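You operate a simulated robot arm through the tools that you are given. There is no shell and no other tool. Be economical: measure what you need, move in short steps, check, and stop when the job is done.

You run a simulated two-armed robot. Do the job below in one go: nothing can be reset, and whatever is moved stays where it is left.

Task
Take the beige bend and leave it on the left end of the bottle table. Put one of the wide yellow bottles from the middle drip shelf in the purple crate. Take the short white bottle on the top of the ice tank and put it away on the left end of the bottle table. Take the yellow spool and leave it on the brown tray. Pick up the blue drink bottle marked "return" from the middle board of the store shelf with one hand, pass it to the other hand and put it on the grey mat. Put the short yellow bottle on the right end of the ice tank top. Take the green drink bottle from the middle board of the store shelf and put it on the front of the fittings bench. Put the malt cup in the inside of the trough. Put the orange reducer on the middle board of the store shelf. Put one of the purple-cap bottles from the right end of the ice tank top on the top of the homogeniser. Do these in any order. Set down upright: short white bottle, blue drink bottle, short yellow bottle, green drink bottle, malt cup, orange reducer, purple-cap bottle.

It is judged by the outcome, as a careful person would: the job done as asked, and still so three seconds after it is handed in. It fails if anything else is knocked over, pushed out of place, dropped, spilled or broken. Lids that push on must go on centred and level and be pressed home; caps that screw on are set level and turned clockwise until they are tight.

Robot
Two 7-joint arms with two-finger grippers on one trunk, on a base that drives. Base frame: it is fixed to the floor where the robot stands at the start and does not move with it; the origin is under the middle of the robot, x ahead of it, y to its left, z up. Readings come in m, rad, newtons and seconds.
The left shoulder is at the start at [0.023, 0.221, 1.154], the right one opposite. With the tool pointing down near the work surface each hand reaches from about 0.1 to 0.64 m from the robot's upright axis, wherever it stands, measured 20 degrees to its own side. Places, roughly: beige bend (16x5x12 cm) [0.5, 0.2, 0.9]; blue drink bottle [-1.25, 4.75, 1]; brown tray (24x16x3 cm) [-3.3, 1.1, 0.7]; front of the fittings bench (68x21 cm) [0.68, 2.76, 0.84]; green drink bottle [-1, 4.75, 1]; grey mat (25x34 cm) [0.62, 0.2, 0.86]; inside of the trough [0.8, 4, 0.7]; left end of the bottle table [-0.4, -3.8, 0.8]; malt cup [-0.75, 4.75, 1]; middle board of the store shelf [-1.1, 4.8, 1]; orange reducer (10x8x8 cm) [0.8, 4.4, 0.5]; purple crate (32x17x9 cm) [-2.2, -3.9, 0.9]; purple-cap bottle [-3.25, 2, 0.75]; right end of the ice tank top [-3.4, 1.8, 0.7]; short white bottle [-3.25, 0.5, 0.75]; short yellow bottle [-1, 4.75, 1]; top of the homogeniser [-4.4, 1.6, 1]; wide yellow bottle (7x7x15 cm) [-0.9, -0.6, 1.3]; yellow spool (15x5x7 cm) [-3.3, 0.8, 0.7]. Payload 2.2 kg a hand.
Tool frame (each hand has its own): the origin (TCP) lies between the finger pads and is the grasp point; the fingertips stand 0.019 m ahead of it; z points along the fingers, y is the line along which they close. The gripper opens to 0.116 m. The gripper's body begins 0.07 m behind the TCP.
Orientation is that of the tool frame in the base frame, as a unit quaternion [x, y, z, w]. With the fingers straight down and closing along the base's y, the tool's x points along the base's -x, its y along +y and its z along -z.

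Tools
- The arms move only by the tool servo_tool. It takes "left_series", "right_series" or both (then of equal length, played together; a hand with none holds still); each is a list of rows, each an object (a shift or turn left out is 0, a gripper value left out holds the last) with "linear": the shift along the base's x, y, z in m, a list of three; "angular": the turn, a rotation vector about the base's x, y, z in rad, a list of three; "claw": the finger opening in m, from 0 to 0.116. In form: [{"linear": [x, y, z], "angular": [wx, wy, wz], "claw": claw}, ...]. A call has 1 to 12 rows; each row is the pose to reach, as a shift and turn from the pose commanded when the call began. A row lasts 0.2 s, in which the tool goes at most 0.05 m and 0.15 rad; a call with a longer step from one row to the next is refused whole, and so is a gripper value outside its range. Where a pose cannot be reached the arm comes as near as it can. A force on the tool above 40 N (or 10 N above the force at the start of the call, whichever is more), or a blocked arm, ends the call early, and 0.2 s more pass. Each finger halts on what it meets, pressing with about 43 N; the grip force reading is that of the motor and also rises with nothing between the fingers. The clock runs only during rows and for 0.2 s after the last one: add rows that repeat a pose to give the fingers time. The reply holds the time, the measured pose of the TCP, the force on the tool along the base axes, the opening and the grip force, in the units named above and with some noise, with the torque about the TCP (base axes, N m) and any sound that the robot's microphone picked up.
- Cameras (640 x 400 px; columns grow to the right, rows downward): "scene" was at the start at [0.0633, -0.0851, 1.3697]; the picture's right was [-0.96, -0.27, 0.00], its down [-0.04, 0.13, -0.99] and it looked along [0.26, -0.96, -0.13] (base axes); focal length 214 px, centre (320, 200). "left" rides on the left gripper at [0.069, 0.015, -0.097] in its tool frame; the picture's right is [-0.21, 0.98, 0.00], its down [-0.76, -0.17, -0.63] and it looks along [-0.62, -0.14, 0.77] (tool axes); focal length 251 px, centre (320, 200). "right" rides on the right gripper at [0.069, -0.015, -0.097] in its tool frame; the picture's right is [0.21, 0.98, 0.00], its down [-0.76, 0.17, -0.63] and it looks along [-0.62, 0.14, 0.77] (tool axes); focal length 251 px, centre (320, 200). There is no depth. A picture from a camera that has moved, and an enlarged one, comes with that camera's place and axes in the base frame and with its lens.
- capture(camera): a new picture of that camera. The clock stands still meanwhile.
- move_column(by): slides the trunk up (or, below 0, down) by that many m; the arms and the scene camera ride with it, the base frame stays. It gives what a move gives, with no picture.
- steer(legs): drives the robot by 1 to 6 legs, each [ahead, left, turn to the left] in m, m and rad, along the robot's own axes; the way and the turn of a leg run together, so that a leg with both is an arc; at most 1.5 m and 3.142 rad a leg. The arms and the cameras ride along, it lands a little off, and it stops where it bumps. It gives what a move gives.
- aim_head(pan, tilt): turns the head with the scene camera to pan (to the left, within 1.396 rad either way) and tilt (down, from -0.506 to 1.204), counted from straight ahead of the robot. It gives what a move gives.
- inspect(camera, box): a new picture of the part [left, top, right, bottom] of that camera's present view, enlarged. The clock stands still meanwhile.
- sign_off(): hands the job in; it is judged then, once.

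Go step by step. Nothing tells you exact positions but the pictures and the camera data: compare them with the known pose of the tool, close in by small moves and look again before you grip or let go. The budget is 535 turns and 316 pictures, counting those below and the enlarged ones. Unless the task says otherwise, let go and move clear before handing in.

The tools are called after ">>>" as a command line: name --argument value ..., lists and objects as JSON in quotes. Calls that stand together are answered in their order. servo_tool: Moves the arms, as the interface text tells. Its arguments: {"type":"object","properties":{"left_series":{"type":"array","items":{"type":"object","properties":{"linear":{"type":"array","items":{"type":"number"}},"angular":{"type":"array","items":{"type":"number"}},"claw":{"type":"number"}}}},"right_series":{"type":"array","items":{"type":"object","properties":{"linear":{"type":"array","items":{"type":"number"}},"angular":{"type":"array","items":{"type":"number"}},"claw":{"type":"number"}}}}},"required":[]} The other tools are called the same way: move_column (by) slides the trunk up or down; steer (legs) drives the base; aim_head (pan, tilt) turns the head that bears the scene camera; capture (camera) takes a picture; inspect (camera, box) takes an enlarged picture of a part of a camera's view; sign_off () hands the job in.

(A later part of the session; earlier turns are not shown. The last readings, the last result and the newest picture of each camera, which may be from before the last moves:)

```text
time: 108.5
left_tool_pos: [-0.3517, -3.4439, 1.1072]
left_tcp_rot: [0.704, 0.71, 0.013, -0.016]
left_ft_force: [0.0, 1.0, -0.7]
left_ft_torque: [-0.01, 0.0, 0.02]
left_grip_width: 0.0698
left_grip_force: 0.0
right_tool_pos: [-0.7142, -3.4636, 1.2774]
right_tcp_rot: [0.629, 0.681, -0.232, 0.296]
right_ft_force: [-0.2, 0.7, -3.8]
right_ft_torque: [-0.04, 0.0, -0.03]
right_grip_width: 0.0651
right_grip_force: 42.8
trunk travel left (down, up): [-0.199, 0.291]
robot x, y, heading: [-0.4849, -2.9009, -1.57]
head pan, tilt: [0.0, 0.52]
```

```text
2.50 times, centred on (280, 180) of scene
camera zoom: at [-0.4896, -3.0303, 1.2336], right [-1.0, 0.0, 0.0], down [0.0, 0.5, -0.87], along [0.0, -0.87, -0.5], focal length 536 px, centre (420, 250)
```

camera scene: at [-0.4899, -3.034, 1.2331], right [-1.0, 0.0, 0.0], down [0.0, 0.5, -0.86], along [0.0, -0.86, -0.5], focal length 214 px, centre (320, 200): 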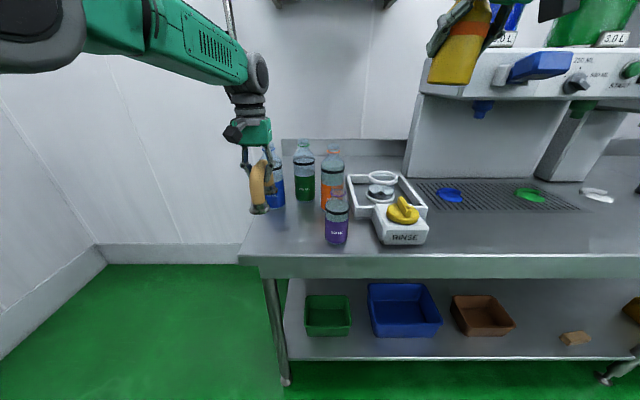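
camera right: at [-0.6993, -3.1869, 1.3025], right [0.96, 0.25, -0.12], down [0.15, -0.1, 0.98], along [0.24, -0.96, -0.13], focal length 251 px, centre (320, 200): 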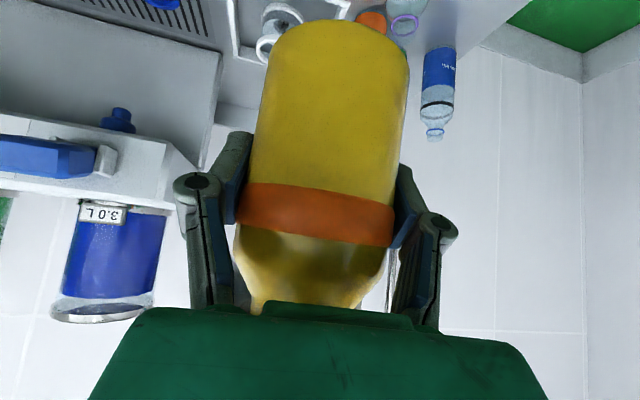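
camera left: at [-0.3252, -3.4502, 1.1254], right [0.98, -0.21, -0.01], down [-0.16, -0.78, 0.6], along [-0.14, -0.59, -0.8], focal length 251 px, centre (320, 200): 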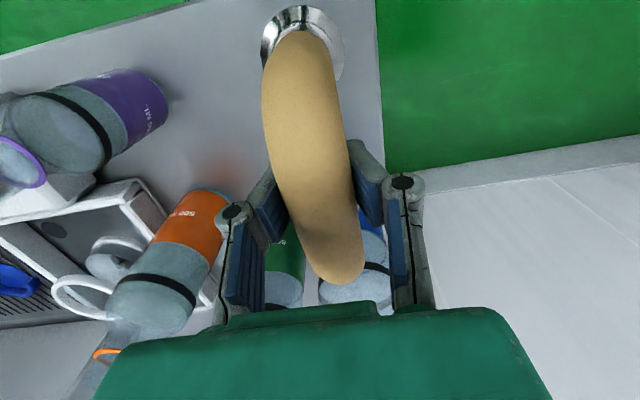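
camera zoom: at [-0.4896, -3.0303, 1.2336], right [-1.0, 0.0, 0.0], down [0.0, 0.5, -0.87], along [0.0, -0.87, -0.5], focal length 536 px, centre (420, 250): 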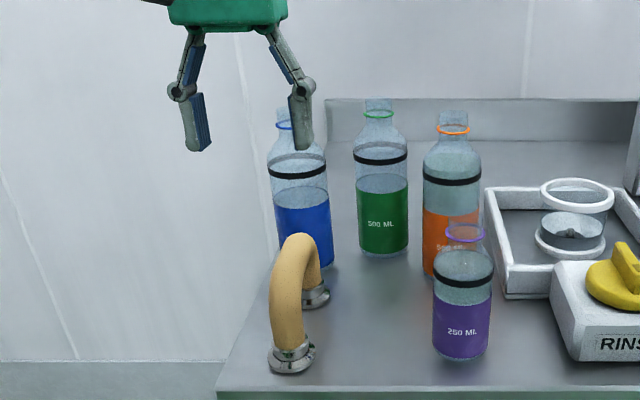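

Bend stands on the table's left end. Now backing off and sliding right toward the purple crate.

>>> steer --legs '[[-0.25, 0, 0], [0, -1.45, 0]]'

>>> servo_tool --left_series '[{"linear": [0, 0, 0]}, {"linear": [0, 0, 0]}, {"linear": [0, 0, 0]}, {"linear": [0, 0, 0]}, {"linear": [0, 0, 0]}, {"linear": [0, 0, 0]}, {"linear": [0, 0, 0]}, {"linear": [0, 0, 0]}]' --right_series '[{"linear": [0, 0, 0]}, {"linear": [0, 0, 0]}, {"linear": [0, 0, 0]}, {"linear": [0, 0, 0]}, {"linear": [0, 0, 0]}, {"linear": [0, 0, 0]}, {"linear": [0, 0, 0]}, {"linear": [0, 0, 0]}]'

>>> aim_head --pan -0.2 --tilt 0.4

>>> capture --camera "scene"

```text
time: 117.2
left_tool_pos: [-1.8087, -3.1931, 1.1063]
left_tcp_rot: [0.706, 0.708, 0.011, -0.018]
left_ft_force: [0.6, -0.5, 0.3]
left_ft_torque: [0.03, -0.03, -0.03]
left_grip_width: 0.07
left_grip_force: 0.1
right_tool_pos: [-2.1692, -3.2099, 1.2782]
right_tcp_rot: [0.631, 0.68, -0.234, 0.292]
right_ft_force: [-0.4, -0.6, -4.1]
right_ft_torque: [0.0, 0.0, -0.02]
right_grip_width: 0.0654
right_grip_force: 42.7
trunk travel left (down, up): [-0.199, 0.291]
robot x, y, heading: [-1.9407, -2.6391, -1.579]
head pan, tilt: [0.0, 0.52]
```

```text
time: 119.0
left_tool_pos: [-1.8114, -3.1904, 1.1081]
left_tcp_rot: [0.707, 0.707, 0.011, -0.015]
left_ft_force: [0.0, 0.2, 0.8]
left_ft_torque: [-0.01, 0.02, 0.0]
left_grip_width: 0.07
left_grip_force: 0.0
right_tool_pos: [-2.1744, -3.2069, 1.2786]
right_tcp_rot: [0.631, 0.679, -0.233, 0.295]
right_ft_force: [-1.3, -0.1, -3.2]
right_ft_torque: [-0.02, 0.02, -0.02]
right_grip_width: 0.0652
right_grip_force: 43.0
trunk travel left (down, up): [-0.199, 0.291]
robot x, y, heading: [-1.9431, -2.6418, -1.577]
head pan, tilt: [0.0, 0.52]
```

```text
time: 119.7
left_tool_pos: [-1.8114, -3.1901, 1.1087]
left_tcp_rot: [0.706, 0.708, 0.012, -0.016]
left_ft_force: [0.0, -0.3, 0.4]
left_ft_torque: [-0.03, 0.02, -0.03]
left_grip_width: 0.0698
left_grip_force: 0.0
right_tool_pos: [-2.1746, -3.2059, 1.2782]
right_tcp_rot: [0.631, 0.679, -0.234, 0.295]
right_ft_force: [0.3, -0.6, -4.2]
right_ft_torque: [-0.01, -0.01, 0.0]
right_grip_width: 0.0653
right_grip_force: 42.9
trunk travel left (down, up): [-0.199, 0.291]
robot x, y, heading: [-1.9406, -2.6399, -1.575]
head pan, tilt: [-0.201, 0.4]
```

```text
269 pictures are left
camera scene: at [-1.9652, -2.7782, 1.2444], right [-0.98, 0.21, 0.0], down [0.08, 0.38, -0.92], along [-0.19, -0.9, -0.39], focal length 214 px, centre (320, 200)
```

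scene: 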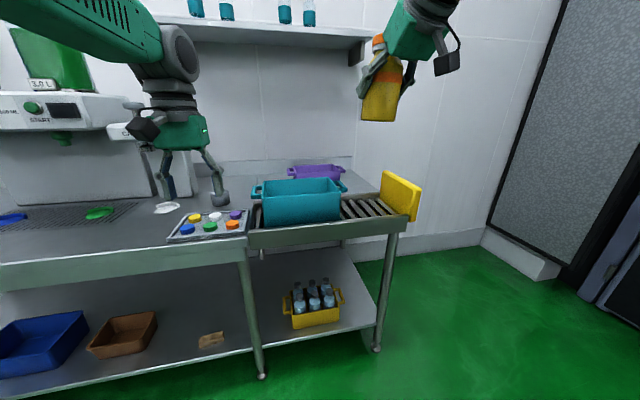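

>>> inspect --camera "scene" --box '[220, 130, 440, 268]'

>>> capture --camera "right"

```text
2.90 times, centred on (330, 199) of scene
camera zoom: at [-1.9652, -2.7782, 1.2444], right [-0.98, 0.21, 0.0], down [0.08, 0.38, -0.92], along [-0.19, -0.9, -0.39], focal length 622 px, centre (291, 203)
```

zoom: 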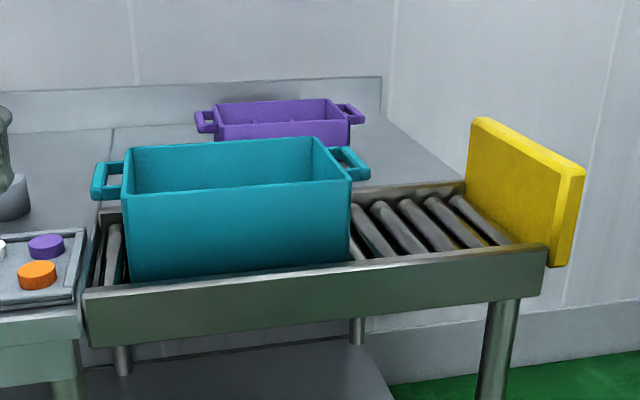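

```text
267 pictures are left
camera right: at [-2.2035, -3.0905, 1.2986], right [0.96, 0.25, -0.09], down [0.12, -0.09, 0.99], along [0.24, -0.96, -0.12], focal length 251 px, centre (320, 200)
```

right: 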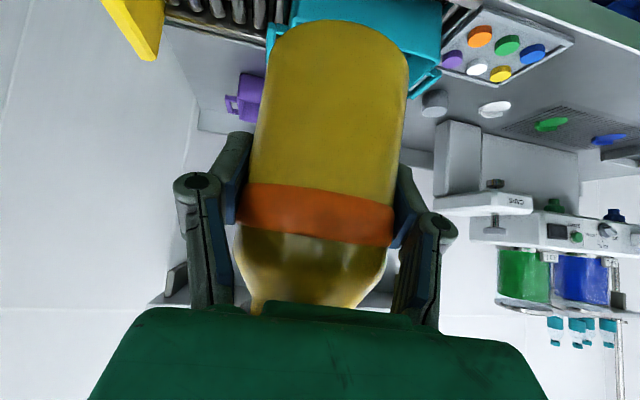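

The purple crate sits behind the teal one; it's better reached from the table's right end. I drive around, facing +x.

>>> steer --legs '[[0, -1.15, 0], [0, 0, 1.575]]'

>>> servo_tool --left_series '[{"linear": [0, 0, 0.04]}, {"linear": [0, 0, 0.08]}, {"linear": [0, 0, 0.12]}, {"linear": [0, 0, 0.12]}, {"linear": [0, 0, 0.12]}]' --right_series '[{"linear": [0, 0, 0]}, {"linear": [0, 0, 0]}, {"linear": [0, 0, 0]}, {"linear": [0, 0, 0]}, {"linear": [0, 0, 0]}]'

>>> aim_head --pan -0.8 --tilt 0.5

>>> capture --camera "scene"

```text
time: 129.4
left_tool_pos: [-2.5391, -2.4982, 1.1082]
left_tcp_rot: [-0.004, 1.0, -0.003, -0.019]
left_ft_force: [0.9, 0.3, 0.4]
left_ft_torque: [-0.02, 0.01, 0.0]
left_grip_width: 0.07
left_grip_force: 0.0
right_tool_pos: [-2.5224, -2.8599, 1.279]
right_tcp_rot: [-0.037, 0.926, 0.045, 0.373]
right_ft_force: [0.5, -0.9, -4.7]
right_ft_torque: [-0.03, 0.04, 0.0]
right_grip_width: 0.0652
right_grip_force: 42.7
trunk travel left (down, up): [-0.199, 0.291]
robot x, y, heading: [-3.0872, -2.6318, -0.001]
head pan, tilt: [-0.201, 0.4]
```

```text
time: 130.6
left_tool_pos: [-2.5412, -2.498, 1.2306]
left_tcp_rot: [-0.004, 1.0, -0.003, -0.018]
left_ft_force: [0.5, 0.9, 0.3]
left_ft_torque: [-0.02, -0.02, 0.01]
left_grip_width: 0.0698
left_grip_force: 0.1
right_tool_pos: [-2.5225, -2.8587, 1.2751]
right_tcp_rot: [-0.035, 0.928, 0.045, 0.369]
right_ft_force: [0.7, 0.1, -3.2]
right_ft_torque: [-0.02, 0.01, -0.01]
right_grip_width: 0.065
right_grip_force: 42.9
trunk travel left (down, up): [-0.199, 0.291]
robot x, y, heading: [-3.0854, -2.633, 0.002]
head pan, tilt: [-0.201, 0.4]
```

```text
time: 131.6
left_tool_pos: [-2.5419, -2.4966, 1.2308]
left_tcp_rot: [-0.004, 1.0, -0.003, -0.018]
left_ft_force: [0.1, -0.4, 0.6]
left_ft_torque: [0.03, 0.01, -0.01]
left_grip_width: 0.0697
left_grip_force: 0.0
right_tool_pos: [-2.5218, -2.8613, 1.2749]
right_tcp_rot: [-0.036, 0.927, 0.047, 0.37]
right_ft_force: [-0.6, 0.3, -3.4]
right_ft_torque: [0.01, 0.01, 0.0]
right_grip_width: 0.0654
right_grip_force: 42.9
trunk travel left (down, up): [-0.199, 0.291]
robot x, y, heading: [-3.0844, -2.6327, -0.0]
head pan, tilt: [-0.799, 0.499]
```

```text
266 pictures are left
camera scene: at [-2.9579, -2.6626, 1.2426], right [-0.3, -0.95, 0.0], down [-0.39, 0.12, -0.91], along [0.87, -0.28, -0.41], focal length 214 px, centre (320, 200)
```

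scene: 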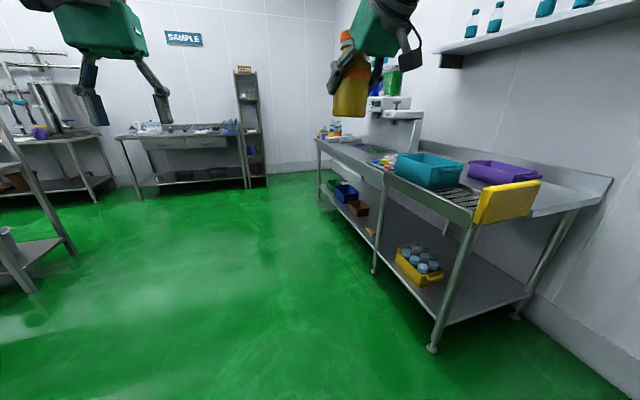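

>>> steer --legs '[[0, -0.97, 0]]'

>>> servo_tool --left_series '[{"linear": [0, 0, 0]}, {"linear": [0, 0, 0]}, {"linear": [0, 0, 0]}, {"linear": [0, 0, 0]}, {"linear": [0, 0, 0]}]' --right_series '[{"linear": [0, 0, 0]}, {"linear": [0, 0, 0]}, {"linear": [0, 0, 0]}, {"linear": [0, 0, 0]}, {"linear": [0, 0, 0]}]'

>>> aim_head --pan -0.3 --tilt 0.55

>>> capture --camera "scene"

```text
time: 136.6
left_tool_pos: [-2.5413, -3.4645, 1.2301]
left_tcp_rot: [-0.004, 1.0, -0.004, -0.017]
left_ft_force: [0.1, -0.2, -0.9]
left_ft_torque: [-0.02, 0.0, -0.01]
left_grip_width: 0.0698
left_grip_force: 0.0
right_tool_pos: [-2.5214, -3.8292, 1.2742]
right_tcp_rot: [-0.036, 0.927, 0.048, 0.371]
right_ft_force: [-0.3, 0.0, -4.1]
right_ft_torque: [0.0, -0.04, 0.02]
right_grip_width: 0.0652
right_grip_force: 43.3
trunk travel left (down, up): [-0.199, 0.291]
robot x, y, heading: [-3.0863, -3.6032, -0.003]
head pan, tilt: [-0.799, 0.499]
```

```text
time: 137.8
left_tool_pos: [-2.5449, -3.4664, 1.233]
left_tcp_rot: [-0.004, 1.0, -0.004, -0.016]
left_ft_force: [0.7, -0.8, 0.2]
left_ft_torque: [0.0, 0.0, -0.03]
left_grip_width: 0.07
left_grip_force: 0.0
right_tool_pos: [-2.5243, -3.8315, 1.2716]
right_tcp_rot: [-0.033, 0.929, 0.051, 0.366]
right_ft_force: [-0.4, 0.7, -2.8]
right_ft_torque: [0.02, -0.01, -0.01]
right_grip_width: 0.0651
right_grip_force: 42.9
trunk travel left (down, up): [-0.199, 0.291]
robot x, y, heading: [-3.0866, -3.6018, -0.005]
head pan, tilt: [-0.799, 0.499]
```

```text
time: 138.8
left_tool_pos: [-2.5445, -3.4658, 1.2309]
left_tcp_rot: [-0.005, 1.0, -0.002, -0.017]
left_ft_force: [0.4, -0.2, 0.1]
left_ft_torque: [-0.05, -0.02, 0.0]
left_grip_width: 0.0699
left_grip_force: 0.1
right_tool_pos: [-2.5246, -3.8308, 1.2706]
right_tcp_rot: [-0.036, 0.929, 0.048, 0.366]
right_ft_force: [0.1, 0.9, -3.1]
right_ft_torque: [0.02, 0.01, 0.01]
right_grip_width: 0.0648
right_grip_force: 43.2
trunk travel left (down, up): [-0.199, 0.291]
robot x, y, heading: [-3.0872, -3.6009, -0.002]
head pan, tilt: [-0.3, 0.55]
```

```text
265 pictures are left
camera scene: at [-2.9602, -3.6303, 1.231], right [-0.29, -0.96, 0.0], down [-0.5, 0.15, -0.85], along [0.81, -0.25, -0.52], focal length 214 px, centre (320, 200)
```

scene: 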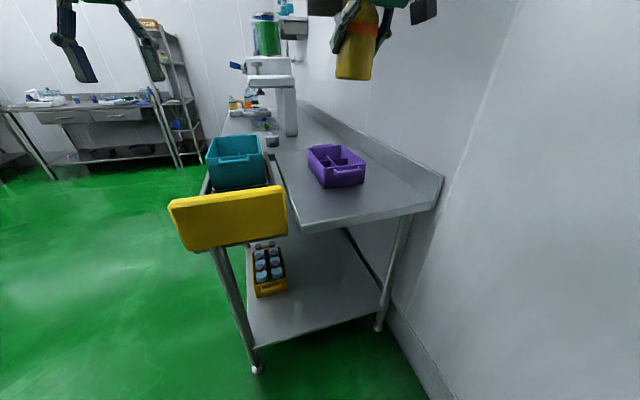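

>>> inspect --camera "scene" --box '[270, 120, 430, 220]'

```text
4.00 times, centred on (350, 170) of scene
camera zoom: at [-2.9602, -3.6303, 1.231], right [-0.29, -0.96, 0.0], down [-0.5, 0.15, -0.85], along [0.81, -0.25, -0.52], focal length 858 px, centre (200, 320)
```

zoom: 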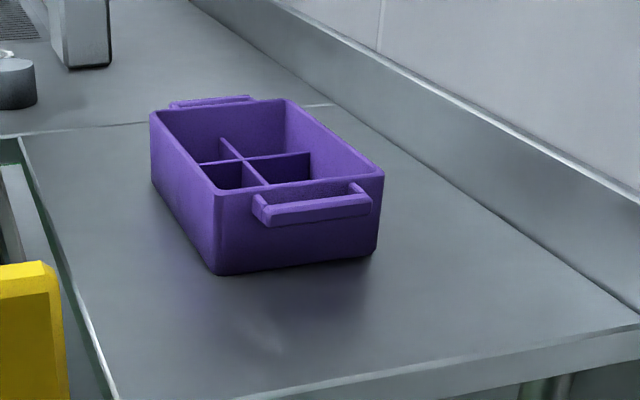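

The crate has 2×2 cells; my tilted grip is too low to enter it. I will set the bottle on the free table end beside the crate and regrip it from above. Driving closer first.

>>> steer --legs '[[0.22, -0.07, 0]]'

>>> servo_tool --right_series '[{"linear": [-0.02, 0, 0], "angular": [-0.03, -0.02, -0.05]}, {"linear": [-0.05, 0, 0], "angular": [-0.061, -0.04, -0.103]}, {"linear": [-0.08, 0, -0.02], "angular": [-0.061, -0.04, -0.103]}, {"linear": [-0.1, 0, -0.05], "angular": [-0.061, -0.04, -0.103]}, {"linear": [-0.1, 0, -0.08], "angular": [-0.061, -0.04, -0.103]}, {"linear": [-0.1, 0, -0.08], "angular": [-0.061, -0.04, -0.103]}]' --left_series '[{"linear": [0, 0, 0]}, {"linear": [0, 0, 0]}, {"linear": [0, 0, 0]}, {"linear": [0, 0, 0]}, {"linear": [0, 0, 0]}, {"linear": [0, 0, 0]}]'

>>> capture --camera "scene"

```text
time: 140.5
left_tool_pos: [-2.3253, -3.5385, 1.2312]
left_tcp_rot: [-0.003, 1.0, -0.003, -0.017]
left_ft_force: [1.1, -0.4, -1.5]
left_ft_torque: [0.02, 0.04, 0.0]
left_grip_width: 0.0701
left_grip_force: 0.0
right_tool_pos: [-2.3041, -3.901, 1.2714]
right_tcp_rot: [-0.035, 0.928, 0.048, 0.367]
right_ft_force: [-0.4, 0.6, -4.5]
right_ft_torque: [-0.02, 0.02, -0.02]
right_grip_width: 0.065
right_grip_force: 42.9
trunk travel left (down, up): [-0.199, 0.291]
robot x, y, heading: [-2.87, -3.6735, -0.001]
head pan, tilt: [-0.3, 0.55]
```

```text
time: 141.9
left_tool_pos: [-2.3291, -3.5383, 1.2338]
left_tcp_rot: [-0.004, 1.0, -0.002, -0.014]
left_ft_force: [-0.8, -0.7, -0.1]
left_ft_torque: [0.0, -0.02, -0.01]
left_grip_width: 0.0699
left_grip_force: 0.0
right_tool_pos: [-2.301, -3.9501, 1.176]
right_tcp_rot: [0.002, 0.922, 0.003, 0.387]
right_ft_force: [-0.6, 0.5, -3.9]
right_ft_torque: [0.03, 0.05, -0.02]
right_grip_width: 0.0652
right_grip_force: 43.0
right hand out of reach, approached as far as the arm can: row 1, 2, 3, 4, 5, 6
trunk travel left (down, up): [-0.199, 0.291]
robot x, y, heading: [-2.8695, -3.6737, -0.004]
head pan, tilt: [-0.3, 0.55]
```

```text
263 pictures are left
camera scene: at [-2.7419, -3.698, 1.23], right [-0.26, -0.96, 0.0], down [-0.51, 0.14, -0.85], along [0.82, -0.22, -0.53], focal length 214 px, centre (320, 200)
```

scene: 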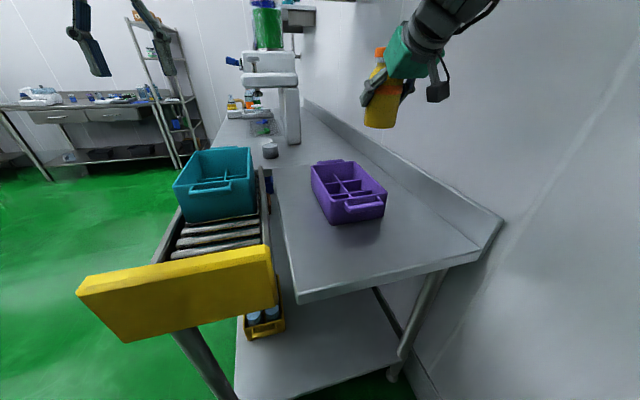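

>>> steer --legs '[[-0.11, 0, 0]]'

>>> servo_tool --right_series '[{"linear": [0, 0.01, -0.04]}, {"linear": [0, 0.02, -0.08]}, {"linear": [0, 0.03, -0.12]}, {"linear": [0, 0.03, -0.16]}, {"linear": [0, 0.03, -0.2]}, {"linear": [0, 0.03, -0.22]}, {"linear": [0, 0.03, -0.22]}]' --left_series '[{"linear": [0, 0, 0]}, {"linear": [0, 0, 0]}, {"linear": [0, 0, 0]}, {"linear": [0, 0, 0]}, {"linear": [0, 0, 0]}, {"linear": [0, 0, 0]}, {"linear": [0, 0, 0]}]'

>>> inspect --camera "scene" --box '[270, 100, 510, 250]'

```text
time: 143.1
left_tool_pos: [-2.4384, -3.5378, 1.2347]
left_tcp_rot: [-0.003, 1.0, -0.003, -0.015]
left_ft_force: [-1.6, -0.2, -0.8]
left_ft_torque: [0.0, -0.02, -0.01]
left_grip_width: 0.0698
left_grip_force: 0.1
right_tool_pos: [-2.4108, -3.9508, 1.1734]
right_tcp_rot: [0.003, 0.923, 0.002, 0.385]
right_ft_force: [-0.2, 0.0, -4.2]
right_ft_torque: [0.03, -0.02, -0.01]
right_grip_width: 0.0655
right_grip_force: 43.1
trunk travel left (down, up): [-0.199, 0.291]
robot x, y, heading: [-2.974, -3.6702, -0.001]
head pan, tilt: [-0.3, 0.55]
```

```text
time: 144.7
left_tool_pos: [-2.4422, -3.5376, 1.2364]
left_tcp_rot: [-0.004, 1.0, -0.003, -0.013]
left_ft_force: [0.0, -0.4, -0.2]
left_ft_torque: [0.03, -0.04, -0.02]
left_grip_width: 0.07
left_grip_force: 0.0
right_tool_pos: [-2.4133, -3.9207, 0.9551]
right_tcp_rot: [0.003, 0.922, 0.003, 0.387]
right_ft_force: [0.3, -0.4, -3.2]
right_ft_torque: [0.01, 0.01, 0.03]
right_grip_width: 0.0649
right_grip_force: 43.0
trunk travel left (down, up): [-0.199, 0.291]
robot x, y, heading: [-2.9783, -3.6744, -0.003]
head pan, tilt: [-0.3, 0.55]
```

```text
2.67 times, centred on (390, 175) of scene
camera zoom: at [-2.8507, -3.7016, 1.2307], right [-0.3, -0.95, 0.0], down [-0.5, 0.16, -0.85], along [0.81, -0.25, -0.53], focal length 572 px, centre (133, 267)
```

zoom: 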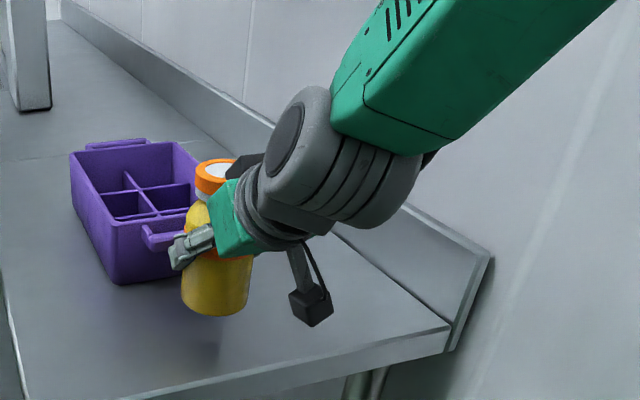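

>>> servo_tool --right_series '[{"linear": [0, 0, -0.015]}, {"linear": [0, 0, -0.022]}, {"linear": [0, 0, -0.028]}, {"linear": [0, 0, -0.032]}, {"linear": [0, 0, -0.036]}, {"linear": [0, 0, -0.04]}, {"linear": [0, 0, -0.044]}, {"linear": [0, 0, -0.048]}]' --left_series '[{"linear": [0, 0, 0]}, {"linear": [0, 0, 0]}, {"linear": [0, 0, 0]}, {"linear": [0, 0, 0]}, {"linear": [0, 0, 0]}, {"linear": [0, 0, 0]}, {"linear": [0, 0, 0]}, {"linear": [0, 0, 0]}]'

>>> inspect --camera "scene" --box '[270, 100, 510, 250]'

```text
time: 146.5
left_tool_pos: [-2.4443, -3.538, 1.2363]
left_tcp_rot: [-0.003, 1.0, -0.002, -0.012]
left_ft_force: [0.2, 0.2, -0.5]
left_ft_torque: [-0.03, 0.0, 0.03]
left_grip_width: 0.0701
left_grip_force: 0.0
right_tool_pos: [-2.4133, -3.921, 0.9111]
right_tcp_rot: [0.004, 0.92, 0.001, 0.391]
right_ft_force: [-2.2, -4.4, 18.2]
right_ft_torque: [-0.68, 0.73, 0.0]
right_grip_width: 0.0652
right_grip_force: 43.3
trunk travel left (down, up): [-0.199, 0.291]
robot x, y, heading: [-2.9735, -3.6667, -0.006]
head pan, tilt: [-0.3, 0.55]
```

```text
2.67 times, centred on (390, 175) of scene
camera zoom: at [-2.8534, -3.7006, 1.2314], right [-0.3, -0.95, 0.0], down [-0.5, 0.16, -0.85], along [0.81, -0.25, -0.52], focal length 572 px, centre (133, 267)
```

zoom: 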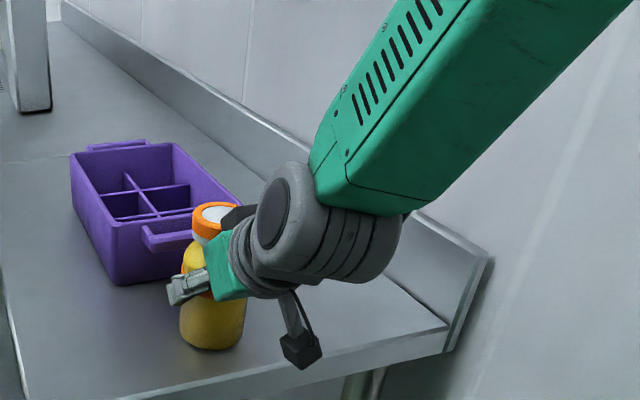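

>>> servo_tool --right_series '[{"linear": [0, 0, 0.004]}, {"linear": [0, 0, 0.004], "claw": 0.08}, {"linear": [0, 0, 0.004], "claw": 0.1}, {"linear": [0, 0, 0.004], "claw": 0.1}]'

>>> steer --legs '[[-0.2, 0, 0]]'

>>> servo_tool --right_series '[{"linear": [0, 0, 0.04], "angular": [0, 0.13, 0]}, {"linear": [0, 0, 0.08], "angular": [0, 0.26, 0]}, {"linear": [0, 0, 0.12], "angular": [0, 0.39, 0]}, {"linear": [0, 0, 0.16], "angular": [0, 0.52, 0]}, {"linear": [0, 0, 0.2], "angular": [0, 0.65, 0]}, {"linear": [0, 0, 0.24], "angular": [0, 0.79, 0]}, {"linear": [0, 0, 0.24], "angular": [0, 0.79, 0]}]' --left_series '[{"linear": [0, 0, 0]}, {"linear": [0, 0, 0]}, {"linear": [0, 0, 0]}, {"linear": [0, 0, 0]}, {"linear": [0, 0, 0]}, {"linear": [0, 0, 0]}, {"linear": [0, 0, 0]}]'

>>> capture --camera "scene"

```text
time: 147.5
left_tool_pos: [-2.4418, -3.538, 1.2356]
left_tcp_rot: [-0.003, 1.0, -0.002, -0.013]
left_ft_force: [0.2, -0.4, -0.3]
left_ft_torque: [0.01, -0.01, 0.0]
left_grip_width: 0.0698
left_grip_force: 0.0
right_tool_pos: [-2.4142, -3.9212, 0.9102]
right_tcp_rot: [0.003, 0.922, 0.002, 0.386]
right_ft_force: [0.0, 0.1, 0.7]
right_ft_torque: [0.03, -0.02, -0.01]
right_grip_width: 0.1
right_grip_force: 0.0
trunk travel left (down, up): [-0.199, 0.291]
robot x, y, heading: [-2.9746, -3.6727, -0.002]
head pan, tilt: [-0.3, 0.55]
```

```text
time: 149.1
left_tool_pos: [-2.6429, -3.5371, 1.2374]
left_tcp_rot: [-0.004, 1.0, -0.002, -0.014]
left_ft_force: [-0.1, -0.5, -0.1]
left_ft_torque: [-0.03, -0.04, -0.02]
left_grip_width: 0.0697
left_grip_force: 0.0
right_tool_pos: [-2.6138, -3.9217, 0.9115]
right_tcp_rot: [0.004, 0.922, 0.002, 0.387]
right_ft_force: [-0.7, -0.3, 0.0]
right_ft_torque: [0.0, -0.03, 0.0]
right_grip_width: 0.1001
right_grip_force: 0.0
trunk travel left (down, up): [-0.199, 0.291]
robot x, y, heading: [-3.1787, -3.6737, -0.001]
head pan, tilt: [-0.3, 0.55]
```

```text
time: 150.7
left_tool_pos: [-2.6449, -3.5387, 1.2388]
left_tcp_rot: [-0.003, 1.0, -0.003, -0.011]
left_ft_force: [0.2, -0.1, 0.3]
left_ft_torque: [-0.04, 0.0, -0.02]
left_grip_width: 0.0698
left_grip_force: 0.0
right_tool_pos: [-2.6147, -3.9211, 1.1537]
right_tcp_rot: [0.004, 1.0, -0.001, 0.004]
right_ft_force: [0.3, 0.2, 0.4]
right_ft_torque: [0.02, -0.02, 0.03]
right_grip_width: 0.1
right_grip_force: 0.0
trunk travel left (down, up): [-0.199, 0.291]
robot x, y, heading: [-3.1723, -3.6755, -0.001]
head pan, tilt: [-0.3, 0.55]
```

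```text
260 pictures are left
camera scene: at [-3.0507, -3.7009, 1.2308], right [-0.3, -0.95, 0.0], down [-0.5, 0.16, -0.85], along [0.81, -0.25, -0.53], focal length 214 px, centre (320, 200)
```

scene: 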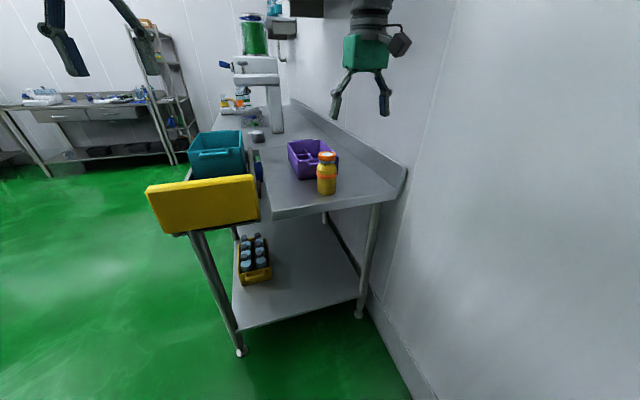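

>>> steer --legs '[[0.315, 0, 0]]'

>>> servo_tool --right_series '[{"linear": [-0.04, 0, 0]}, {"linear": [-0.08, 0, 0]}, {"linear": [-0.1, 0, 0]}, {"linear": [-0.1, 0, 0]}, {"linear": [-0.1, 0, 0]}]' --left_series '[{"linear": [0, 0, 0]}, {"linear": [0, 0, 0]}, {"linear": [0, 0, 0]}, {"linear": [0, 0, 0]}, {"linear": [0, 0, 0]}]'

>>> capture --camera "right"

>>> capture --camera "scene"

```text
time: 152.8
left_tool_pos: [-2.3309, -3.5368, 1.2383]
left_tcp_rot: [-0.003, 1.0, -0.002, -0.012]
left_ft_force: [0.3, -1.0, 0.1]
left_ft_torque: [0.03, 0.03, 0.0]
left_grip_width: 0.0702
left_grip_force: 0.0
right_tool_pos: [-2.3004, -3.9197, 1.1522]
right_tcp_rot: [0.003, 1.0, 0.0, 0.003]
right_ft_force: [-0.3, 0.3, 0.2]
right_ft_torque: [-0.01, 0.02, -0.01]
right_grip_width: 0.0999
right_grip_force: 0.0
trunk travel left (down, up): [-0.199, 0.291]
robot x, y, heading: [-2.8618, -3.6704, -0.004]
head pan, tilt: [-0.3, 0.55]
```

```text
time: 154.0
left_tool_pos: [-2.3344, -3.5376, 1.2402]
left_tcp_rot: [-0.004, 1.0, -0.003, -0.011]
left_ft_force: [0.5, -0.3, 0.0]
left_ft_torque: [0.02, 0.0, -0.03]
left_grip_width: 0.0698
left_grip_force: 0.1
right_tool_pos: [-2.4034, -3.9203, 1.1537]
right_tcp_rot: [0.003, 1.0, 0.001, 0.005]
right_ft_force: [-0.4, -0.9, -0.3]
right_ft_torque: [-0.01, 0.0, 0.02]
right_grip_width: 0.0999
right_grip_force: 0.1
trunk travel left (down, up): [-0.199, 0.291]
robot x, y, heading: [-2.8651, -3.67, 0.0]
head pan, tilt: [-0.3, 0.55]
```

```text
259 pictures are left
camera right: at [-2.4759, -3.9345, 1.2491], right [-0.21, 0.98, 0.0], down [0.75, 0.16, 0.64], along [0.63, 0.13, -0.77], focal length 251 px, centre (320, 200)
```

right: 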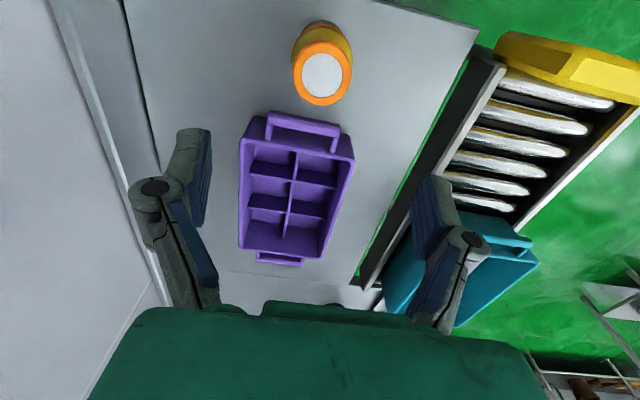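

```text
258 pictures are left
camera scene: at [-2.7371, -3.7011, 1.2307], right [-0.3, -0.96, 0.0], down [-0.5, 0.16, -0.85], along [0.81, -0.25, -0.53], focal length 214 px, centre (320, 200)
```

scene: 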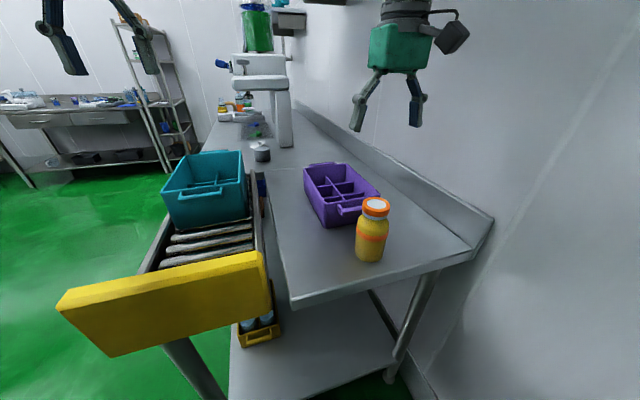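

>>> inspect --camera "right" --box '[200, 0, 400, 280]'

```text
1.43 times, centred on (300, 140) of right
camera zoom: at [-2.4759, -3.9345, 1.2491], right [-0.21, 0.98, 0.0], down [0.75, 0.16, 0.64], along [0.63, 0.13, -0.77], focal length 359 px, centre (349, 286)
```

zoom: 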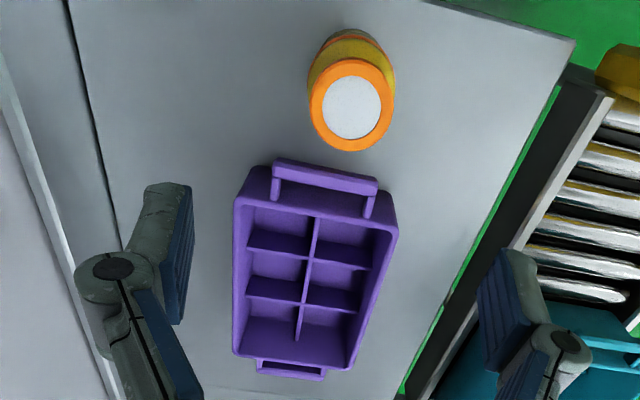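

The cells are too narrow for the wide bottle, so it will stand on the divider crossing inside the crate. Descending to grip its cap from above.

>>> servo_tool --right_series '[{"linear": [-0.014, 0.001, -0.04]}, {"linear": [-0.014, 0.001, -0.08]}, {"linear": [-0.014, 0.001, -0.12]}, {"linear": [-0.014, 0.001, -0.15]}, {"linear": [-0.014, 0.001, -0.178]}, {"linear": [-0.014, 0.001, -0.178]}]' --left_series '[{"linear": [0, 0, 0]}, {"linear": [0, 0, 0]}, {"linear": [0, 0, 0]}, {"linear": [0, 0, 0]}, {"linear": [0, 0, 0]}, {"linear": [0, 0, 0]}]'

>>> capture --camera "right"

>>> inspect --camera "scene" --box '[270, 130, 510, 280]'

```text
time: 155.4
left_tool_pos: [-2.3374, -3.5376, 1.2414]
left_tcp_rot: [-0.004, 1.0, -0.003, -0.009]
left_ft_force: [0.0, 0.5, 1.0]
left_ft_torque: [-0.04, 0.02, -0.01]
left_grip_width: 0.0696
left_grip_force: 0.1
right_tool_pos: [-2.4201, -3.9196, 0.9751]
right_tcp_rot: [0.004, 1.0, 0.001, 0.005]
right_ft_force: [-0.5, -0.1, 0.1]
right_ft_torque: [-0.01, 0.01, 0.01]
right_grip_width: 0.0999
right_grip_force: 0.1
trunk travel left (down, up): [-0.199, 0.291]
robot x, y, heading: [-2.8643, -3.672, 0.004]
head pan, tilt: [-0.3, 0.55]
```

```text
256 pictures are left
camera right: at [-2.4919, -3.9333, 1.0716], right [-0.21, 0.98, 0.0], down [0.75, 0.16, 0.64], along [0.63, 0.13, -0.77], focal length 251 px, centre (320, 200)
```

right: 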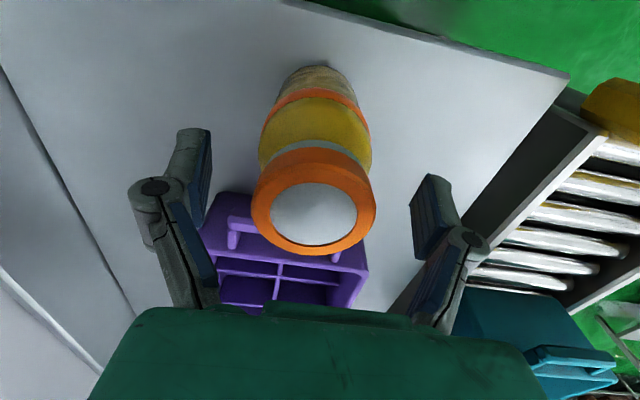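

```text
2.67 times, centred on (390, 205) of scene
camera zoom: at [-2.7377, -3.7012, 1.2309], right [-0.3, -0.96, 0.0], down [-0.5, 0.16, -0.85], along [0.81, -0.25, -0.53], focal length 572 px, centre (133, 187)
```

zoom: 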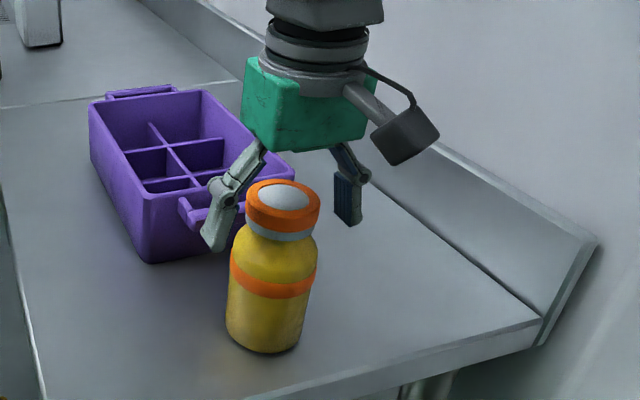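

>>> servo_tool --right_series '[{"linear": [0, 0, 0], "claw": 0.07}, {"linear": [0, 0, 0], "claw": 0.04}, {"linear": [0, 0, 0], "claw": 0.04}, {"linear": [0, 0, 0], "claw": 0.04}, {"linear": [0, 0, 0.02], "claw": 0.04}, {"linear": [0, 0, 0.05], "claw": 0.04}, {"linear": [0, 0, 0.09], "claw": 0.04}, {"linear": [0, 0, 0.12], "claw": 0.04}]' --left_series '[{"linear": [0, 0, 0]}, {"linear": [0, 0, 0]}, {"linear": [0, 0, 0]}, {"linear": [0, 0, 0]}, {"linear": [0, 0, 0]}, {"linear": [0, 0, 0]}, {"linear": [0, 0, 0]}, {"linear": [0, 0, 0]}]'

>>> inspect --camera "scene" --box '[270, 100, 510, 250]'

```text
time: 157.2
left_tool_pos: [-2.3368, -3.5365, 1.2407]
left_tcp_rot: [-0.005, 1.0, -0.002, -0.011]
left_ft_force: [-0.6, -0.3, -1.0]
left_ft_torque: [0.01, -0.02, -0.03]
left_grip_width: 0.0699
left_grip_force: 0.1
right_tool_pos: [-2.4193, -3.9204, 1.0961]
right_tcp_rot: [0.002, 1.0, 0.0, 0.004]
right_ft_force: [-0.6, 0.0, -3.7]
right_ft_torque: [-0.03, 0.01, 0.01]
right_grip_width: 0.0514
right_grip_force: 42.9
trunk travel left (down, up): [-0.199, 0.291]
robot x, y, heading: [-2.8635, -3.668, -0.007]
head pan, tilt: [-0.3, 0.55]
```

```text
2.67 times, centred on (390, 175) of scene
camera zoom: at [-2.7375, -3.7014, 1.2308], right [-0.3, -0.96, 0.0], down [-0.5, 0.16, -0.85], along [0.81, -0.25, -0.53], focal length 572 px, centre (133, 267)
```

zoom: 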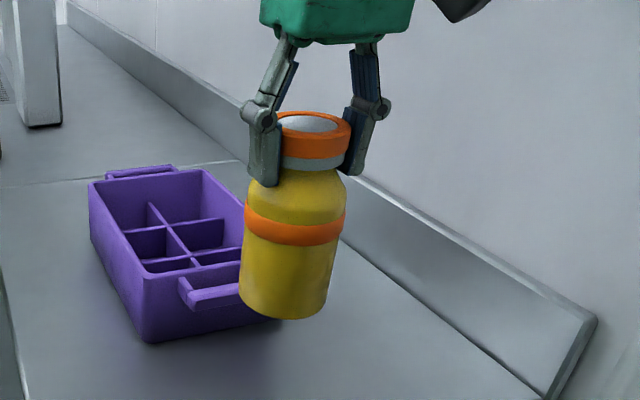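

>>> servo_tool --right_series '[{"linear": [0.04, -0.003, 0.01]}, {"linear": [0.08, -0.005, 0.02]}, {"linear": [0.12, -0.007, 0.02]}, {"linear": [0.16, -0.009, 0.02]}, {"linear": [0.197, -0.009, 0.02]}, {"linear": [0.197, -0.009, 0.02]}]' --left_series '[{"linear": [0, 0, 0]}, {"linear": [0, 0, 0]}, {"linear": [0, 0, 0]}, {"linear": [0, 0, 0]}, {"linear": [0, 0, 0]}, {"linear": [0, 0, 0]}]'

>>> inspect --camera "scene" --box '[250, 100, 490, 250]'

>>> capture --camera "right"

```text
time: 158.6
left_tool_pos: [-2.3372, -3.5382, 1.242]
left_tcp_rot: [-0.005, 1.0, -0.003, -0.009]
left_ft_force: [-0.2, -0.5, -0.3]
left_ft_torque: [-0.03, 0.0, -0.01]
left_grip_width: 0.0701
left_grip_force: 0.0
right_tool_pos: [-2.2224, -3.928, 1.1172]
right_tcp_rot: [0.003, 1.0, 0.0, 0.006]
right_ft_force: [-0.7, -0.1, -3.5]
right_ft_torque: [0.01, -0.01, 0.02]
right_grip_width: 0.0514
right_grip_force: 42.8
trunk travel left (down, up): [-0.199, 0.291]
robot x, y, heading: [-2.8595, -3.6755, 0.0]
head pan, tilt: [-0.3, 0.55]
```

```text
2.67 times, centred on (370, 175) of scene
camera zoom: at [-2.7367, -3.7017, 1.2308], right [-0.3, -0.96, 0.0], down [-0.5, 0.16, -0.85], along [0.81, -0.25, -0.53], focal length 572 px, centre (187, 267)
```

zoom: 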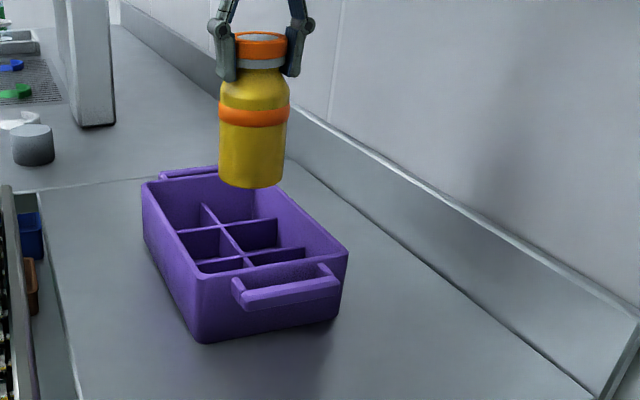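

```text
252 pictures are left
camera right: at [-2.2945, -3.9428, 1.2129], right [-0.21, 0.98, 0.0], down [0.75, 0.16, 0.64], along [0.63, 0.13, -0.77], focal length 251 px, centre (320, 200)
```

right: 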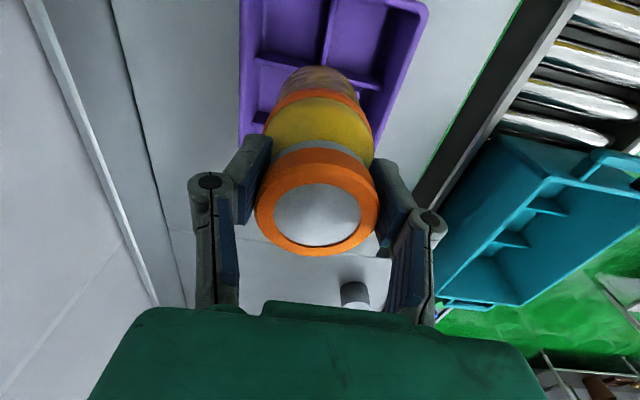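

>>> servo_tool --right_series '[{"linear": [0, 0, -0.03]}, {"linear": [0, 0, -0.055]}, {"linear": [0, 0, -0.065]}, {"linear": [0, 0, -0.072]}, {"linear": [0, 0, -0.078]}, {"linear": [0, 0, -0.084]}, {"linear": [0, 0, -0.09]}, {"linear": [0, 0, -0.095]}, {"linear": [0, 0, -0.1]}]' --left_series '[{"linear": [0, 0, 0]}, {"linear": [0, 0, 0]}, {"linear": [0, 0, 0]}, {"linear": [0, 0, 0]}, {"linear": [0, 0, 0]}, {"linear": [0, 0, 0]}, {"linear": [0, 0, 0]}, {"linear": [0, 0, 0]}, {"linear": [0, 0, 0]}]'

>>> inspect --camera "scene" --box '[250, 100, 490, 250]'

```text
time: 160.6
left_tool_pos: [-2.3391, -3.5362, 1.2431]
left_tcp_rot: [-0.004, 1.0, -0.003, -0.008]
left_ft_force: [-0.7, 1.3, 0.7]
left_ft_torque: [-0.02, 0.0, -0.01]
left_grip_width: 0.0698
left_grip_force: 0.0
right_tool_pos: [-2.2241, -3.9299, 1.0245]
right_tcp_rot: [0.004, 1.0, -0.001, 0.014]
right_ft_force: [1.2, -6.7, 38.1]
right_ft_torque: [-0.23, -0.28, -0.05]
right_grip_width: 0.0523
right_grip_force: 43.5
trunk travel left (down, up): [-0.199, 0.291]
robot x, y, heading: [-2.8625, -3.6706, -0.001]
head pan, tilt: [-0.3, 0.55]
```

```text
2.67 times, centred on (370, 175) of scene
camera zoom: at [-2.7428, -3.7009, 1.2321], right [-0.3, -0.95, 0.0], down [-0.5, 0.16, -0.85], along [0.81, -0.25, -0.52], focal length 572 px, centre (187, 267)
```

zoom: 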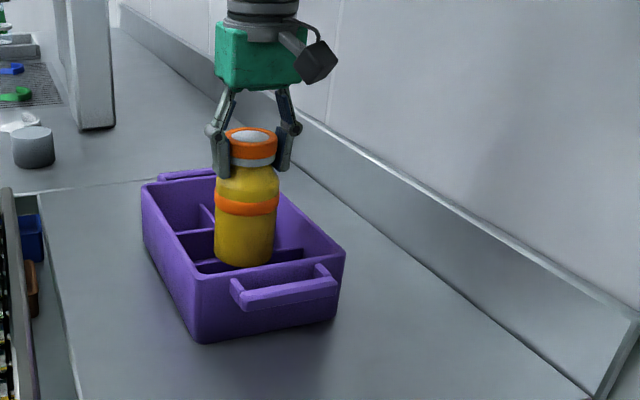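

>>> servo_tool --right_series '[{"linear": [0, 0, 0.004]}, {"linear": [0, 0, 0.006]}, {"linear": [0, 0, 0.006], "claw": 0.06}, {"linear": [0, 0, 0.006], "claw": 0.08}, {"linear": [0, 0, 0.006], "claw": 0.1}, {"linear": [0, 0, 0.006], "claw": 0.1}]' --left_series '[{"linear": [0, 0, 0]}, {"linear": [0, 0, 0]}, {"linear": [0, 0, 0]}, {"linear": [0, 0, 0]}, {"linear": [0, 0, 0]}, {"linear": [0, 0, 0]}]'

>>> capture --camera "right"

```text
time: 162.0
left_tool_pos: [-2.3359, -3.5375, 1.2405]
left_tcp_rot: [-0.005, 1.0, -0.004, -0.01]
left_ft_force: [-0.1, 0.4, 0.2]
left_ft_torque: [-0.01, 0.02, 0.02]
left_grip_width: 0.0699
left_grip_force: 0.1
right_tool_pos: [-2.2213, -3.928, 1.0221]
right_tcp_rot: [0.002, 1.0, 0.0, 0.006]
right_ft_force: [-0.1, -0.4, -0.3]
right_ft_torque: [-0.01, -0.01, 0.0]
right_grip_width: 0.0998
right_grip_force: 0.0
trunk travel left (down, up): [-0.199, 0.291]
robot x, y, heading: [-2.864, -3.6734, -0.0]
head pan, tilt: [-0.3, 0.55]
```

```text
250 pictures are left
camera right: at [-2.2935, -3.9418, 1.1178], right [-0.21, 0.98, 0.0], down [0.75, 0.16, 0.64], along [0.63, 0.13, -0.77], focal length 251 px, centre (320, 200)
```

right: 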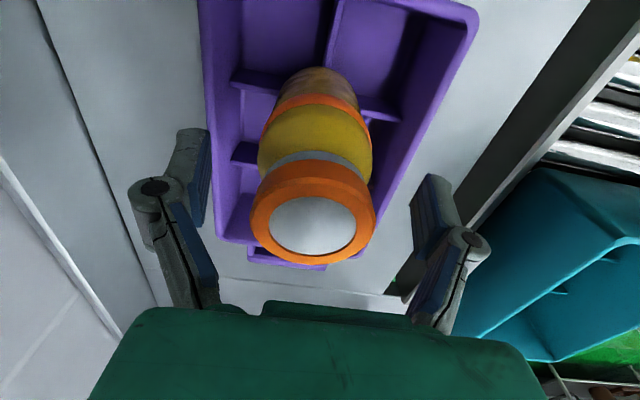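

>>> servo_tool --right_series '[{"linear": [0, 0, 0.04]}, {"linear": [0, 0, 0.08]}, {"linear": [0, 0, 0.12]}, {"linear": [-0.03, 0, 0.15]}, {"linear": [-0.07, 0, 0.17]}, {"linear": [-0.11, 0, 0.17]}]'

>>> inspect --camera "scene" --box '[250, 100, 490, 250]'

```text
time: 163.4
left_tool_pos: [-2.3368, -3.5371, 1.2416]
left_tcp_rot: [-0.005, 1.0, -0.003, -0.009]
left_ft_force: [0.6, 1.2, 0.5]
left_ft_torque: [-0.02, -0.02, 0.01]
left_grip_width: 0.0701
left_grip_force: 0.1
right_tool_pos: [-2.3312, -3.9277, 1.1937]
right_tcp_rot: [0.003, 1.0, 0.0, 0.006]
right_ft_force: [-0.8, -1.0, 0.2]
right_ft_torque: [0.01, -0.02, 0.0]
right_grip_width: 0.0998
right_grip_force: 0.1
trunk travel left (down, up): [-0.199, 0.291]
robot x, y, heading: [-2.8618, -3.6716, -0.003]
head pan, tilt: [-0.3, 0.55]
```

```text
2.67 times, centred on (370, 175) of scene
camera zoom: at [-2.7388, -3.701, 1.231], right [-0.3, -0.96, 0.0], down [-0.5, 0.15, -0.85], along [0.81, -0.25, -0.52], focal length 572 px, centre (187, 267)
```

zoom: 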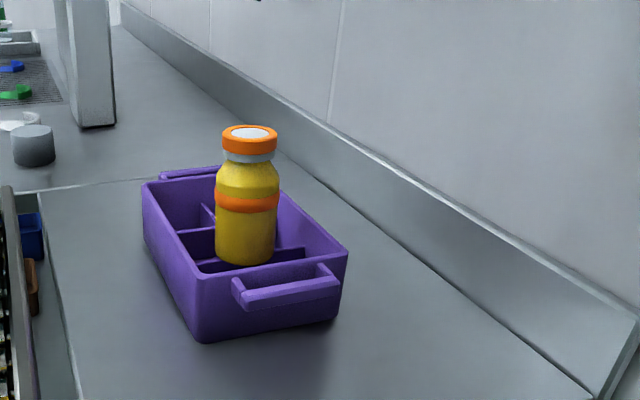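

Bottle stands in the crate. Now on to the ice tank; I back out, turn north and drive up the aisle.

>>> steer --legs '[[-0.3, 0, 0], [0, 0, 1.57], [0.6, 0, 0], [0.8, -0.85, 0], [1.0, 0, 0]]'

>>> aim_head --pan 0.4 --tilt 0.3

>>> capture --camera "scene"

```text
time: 182.5
left_tool_pos: [-2.4442, -0.7467, 1.2398]
left_tcp_rot: [0.71, -0.704, 0.009, 0.005]
left_ft_force: [-0.4, -0.8, -0.6]
left_ft_torque: [0.04, 0.03, 0.01]
left_grip_width: 0.07
left_grip_force: 0.1
right_tool_pos: [-2.0536, -0.7422, 1.1932]
right_tcp_rot: [-0.705, 0.71, 0.003, 0.003]
right_ft_force: [-0.1, 0.1, -0.5]
right_ft_torque: [0.04, -0.02, -0.01]
right_grip_width: 0.1
right_grip_force: 0.1
trunk travel left (down, up): [-0.199, 0.291]
robot x, y, heading: [-2.3085, -1.2756, 1.572]
head pan, tilt: [-0.3, 0.55]
```

```text
time: 183.6
left_tool_pos: [-2.4456, -0.7492, 1.2413]
left_tcp_rot: [0.71, -0.704, 0.007, 0.004]
left_ft_force: [-0.7, 0.0, 1.3]
left_ft_torque: [0.02, 0.01, 0.01]
left_grip_width: 0.0697
left_grip_force: 0.1
right_tool_pos: [-2.0536, -0.745, 1.1944]
right_tcp_rot: [-0.705, 0.709, 0.005, 0.005]
right_ft_force: [0.1, 1.1, -0.1]
right_ft_torque: [-0.02, 0.03, -0.01]
right_grip_width: 0.0999
right_grip_force: 0.0
trunk travel left (down, up): [-0.199, 0.291]
robot x, y, heading: [-2.3121, -1.2755, 1.57]
head pan, tilt: [0.4, 0.3]
```

```text
248 pictures are left
camera scene: at [-2.3489, -1.1473, 1.2537], right [0.92, 0.39, 0.0], down [0.11, -0.28, -0.95], along [-0.37, 0.88, -0.3], focal length 214 px, centre (320, 200)
```

scene: 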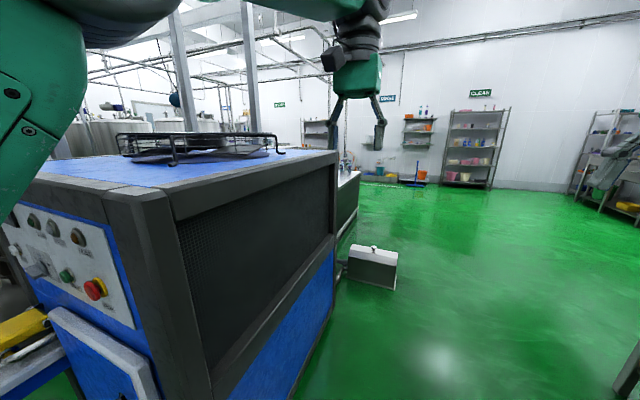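

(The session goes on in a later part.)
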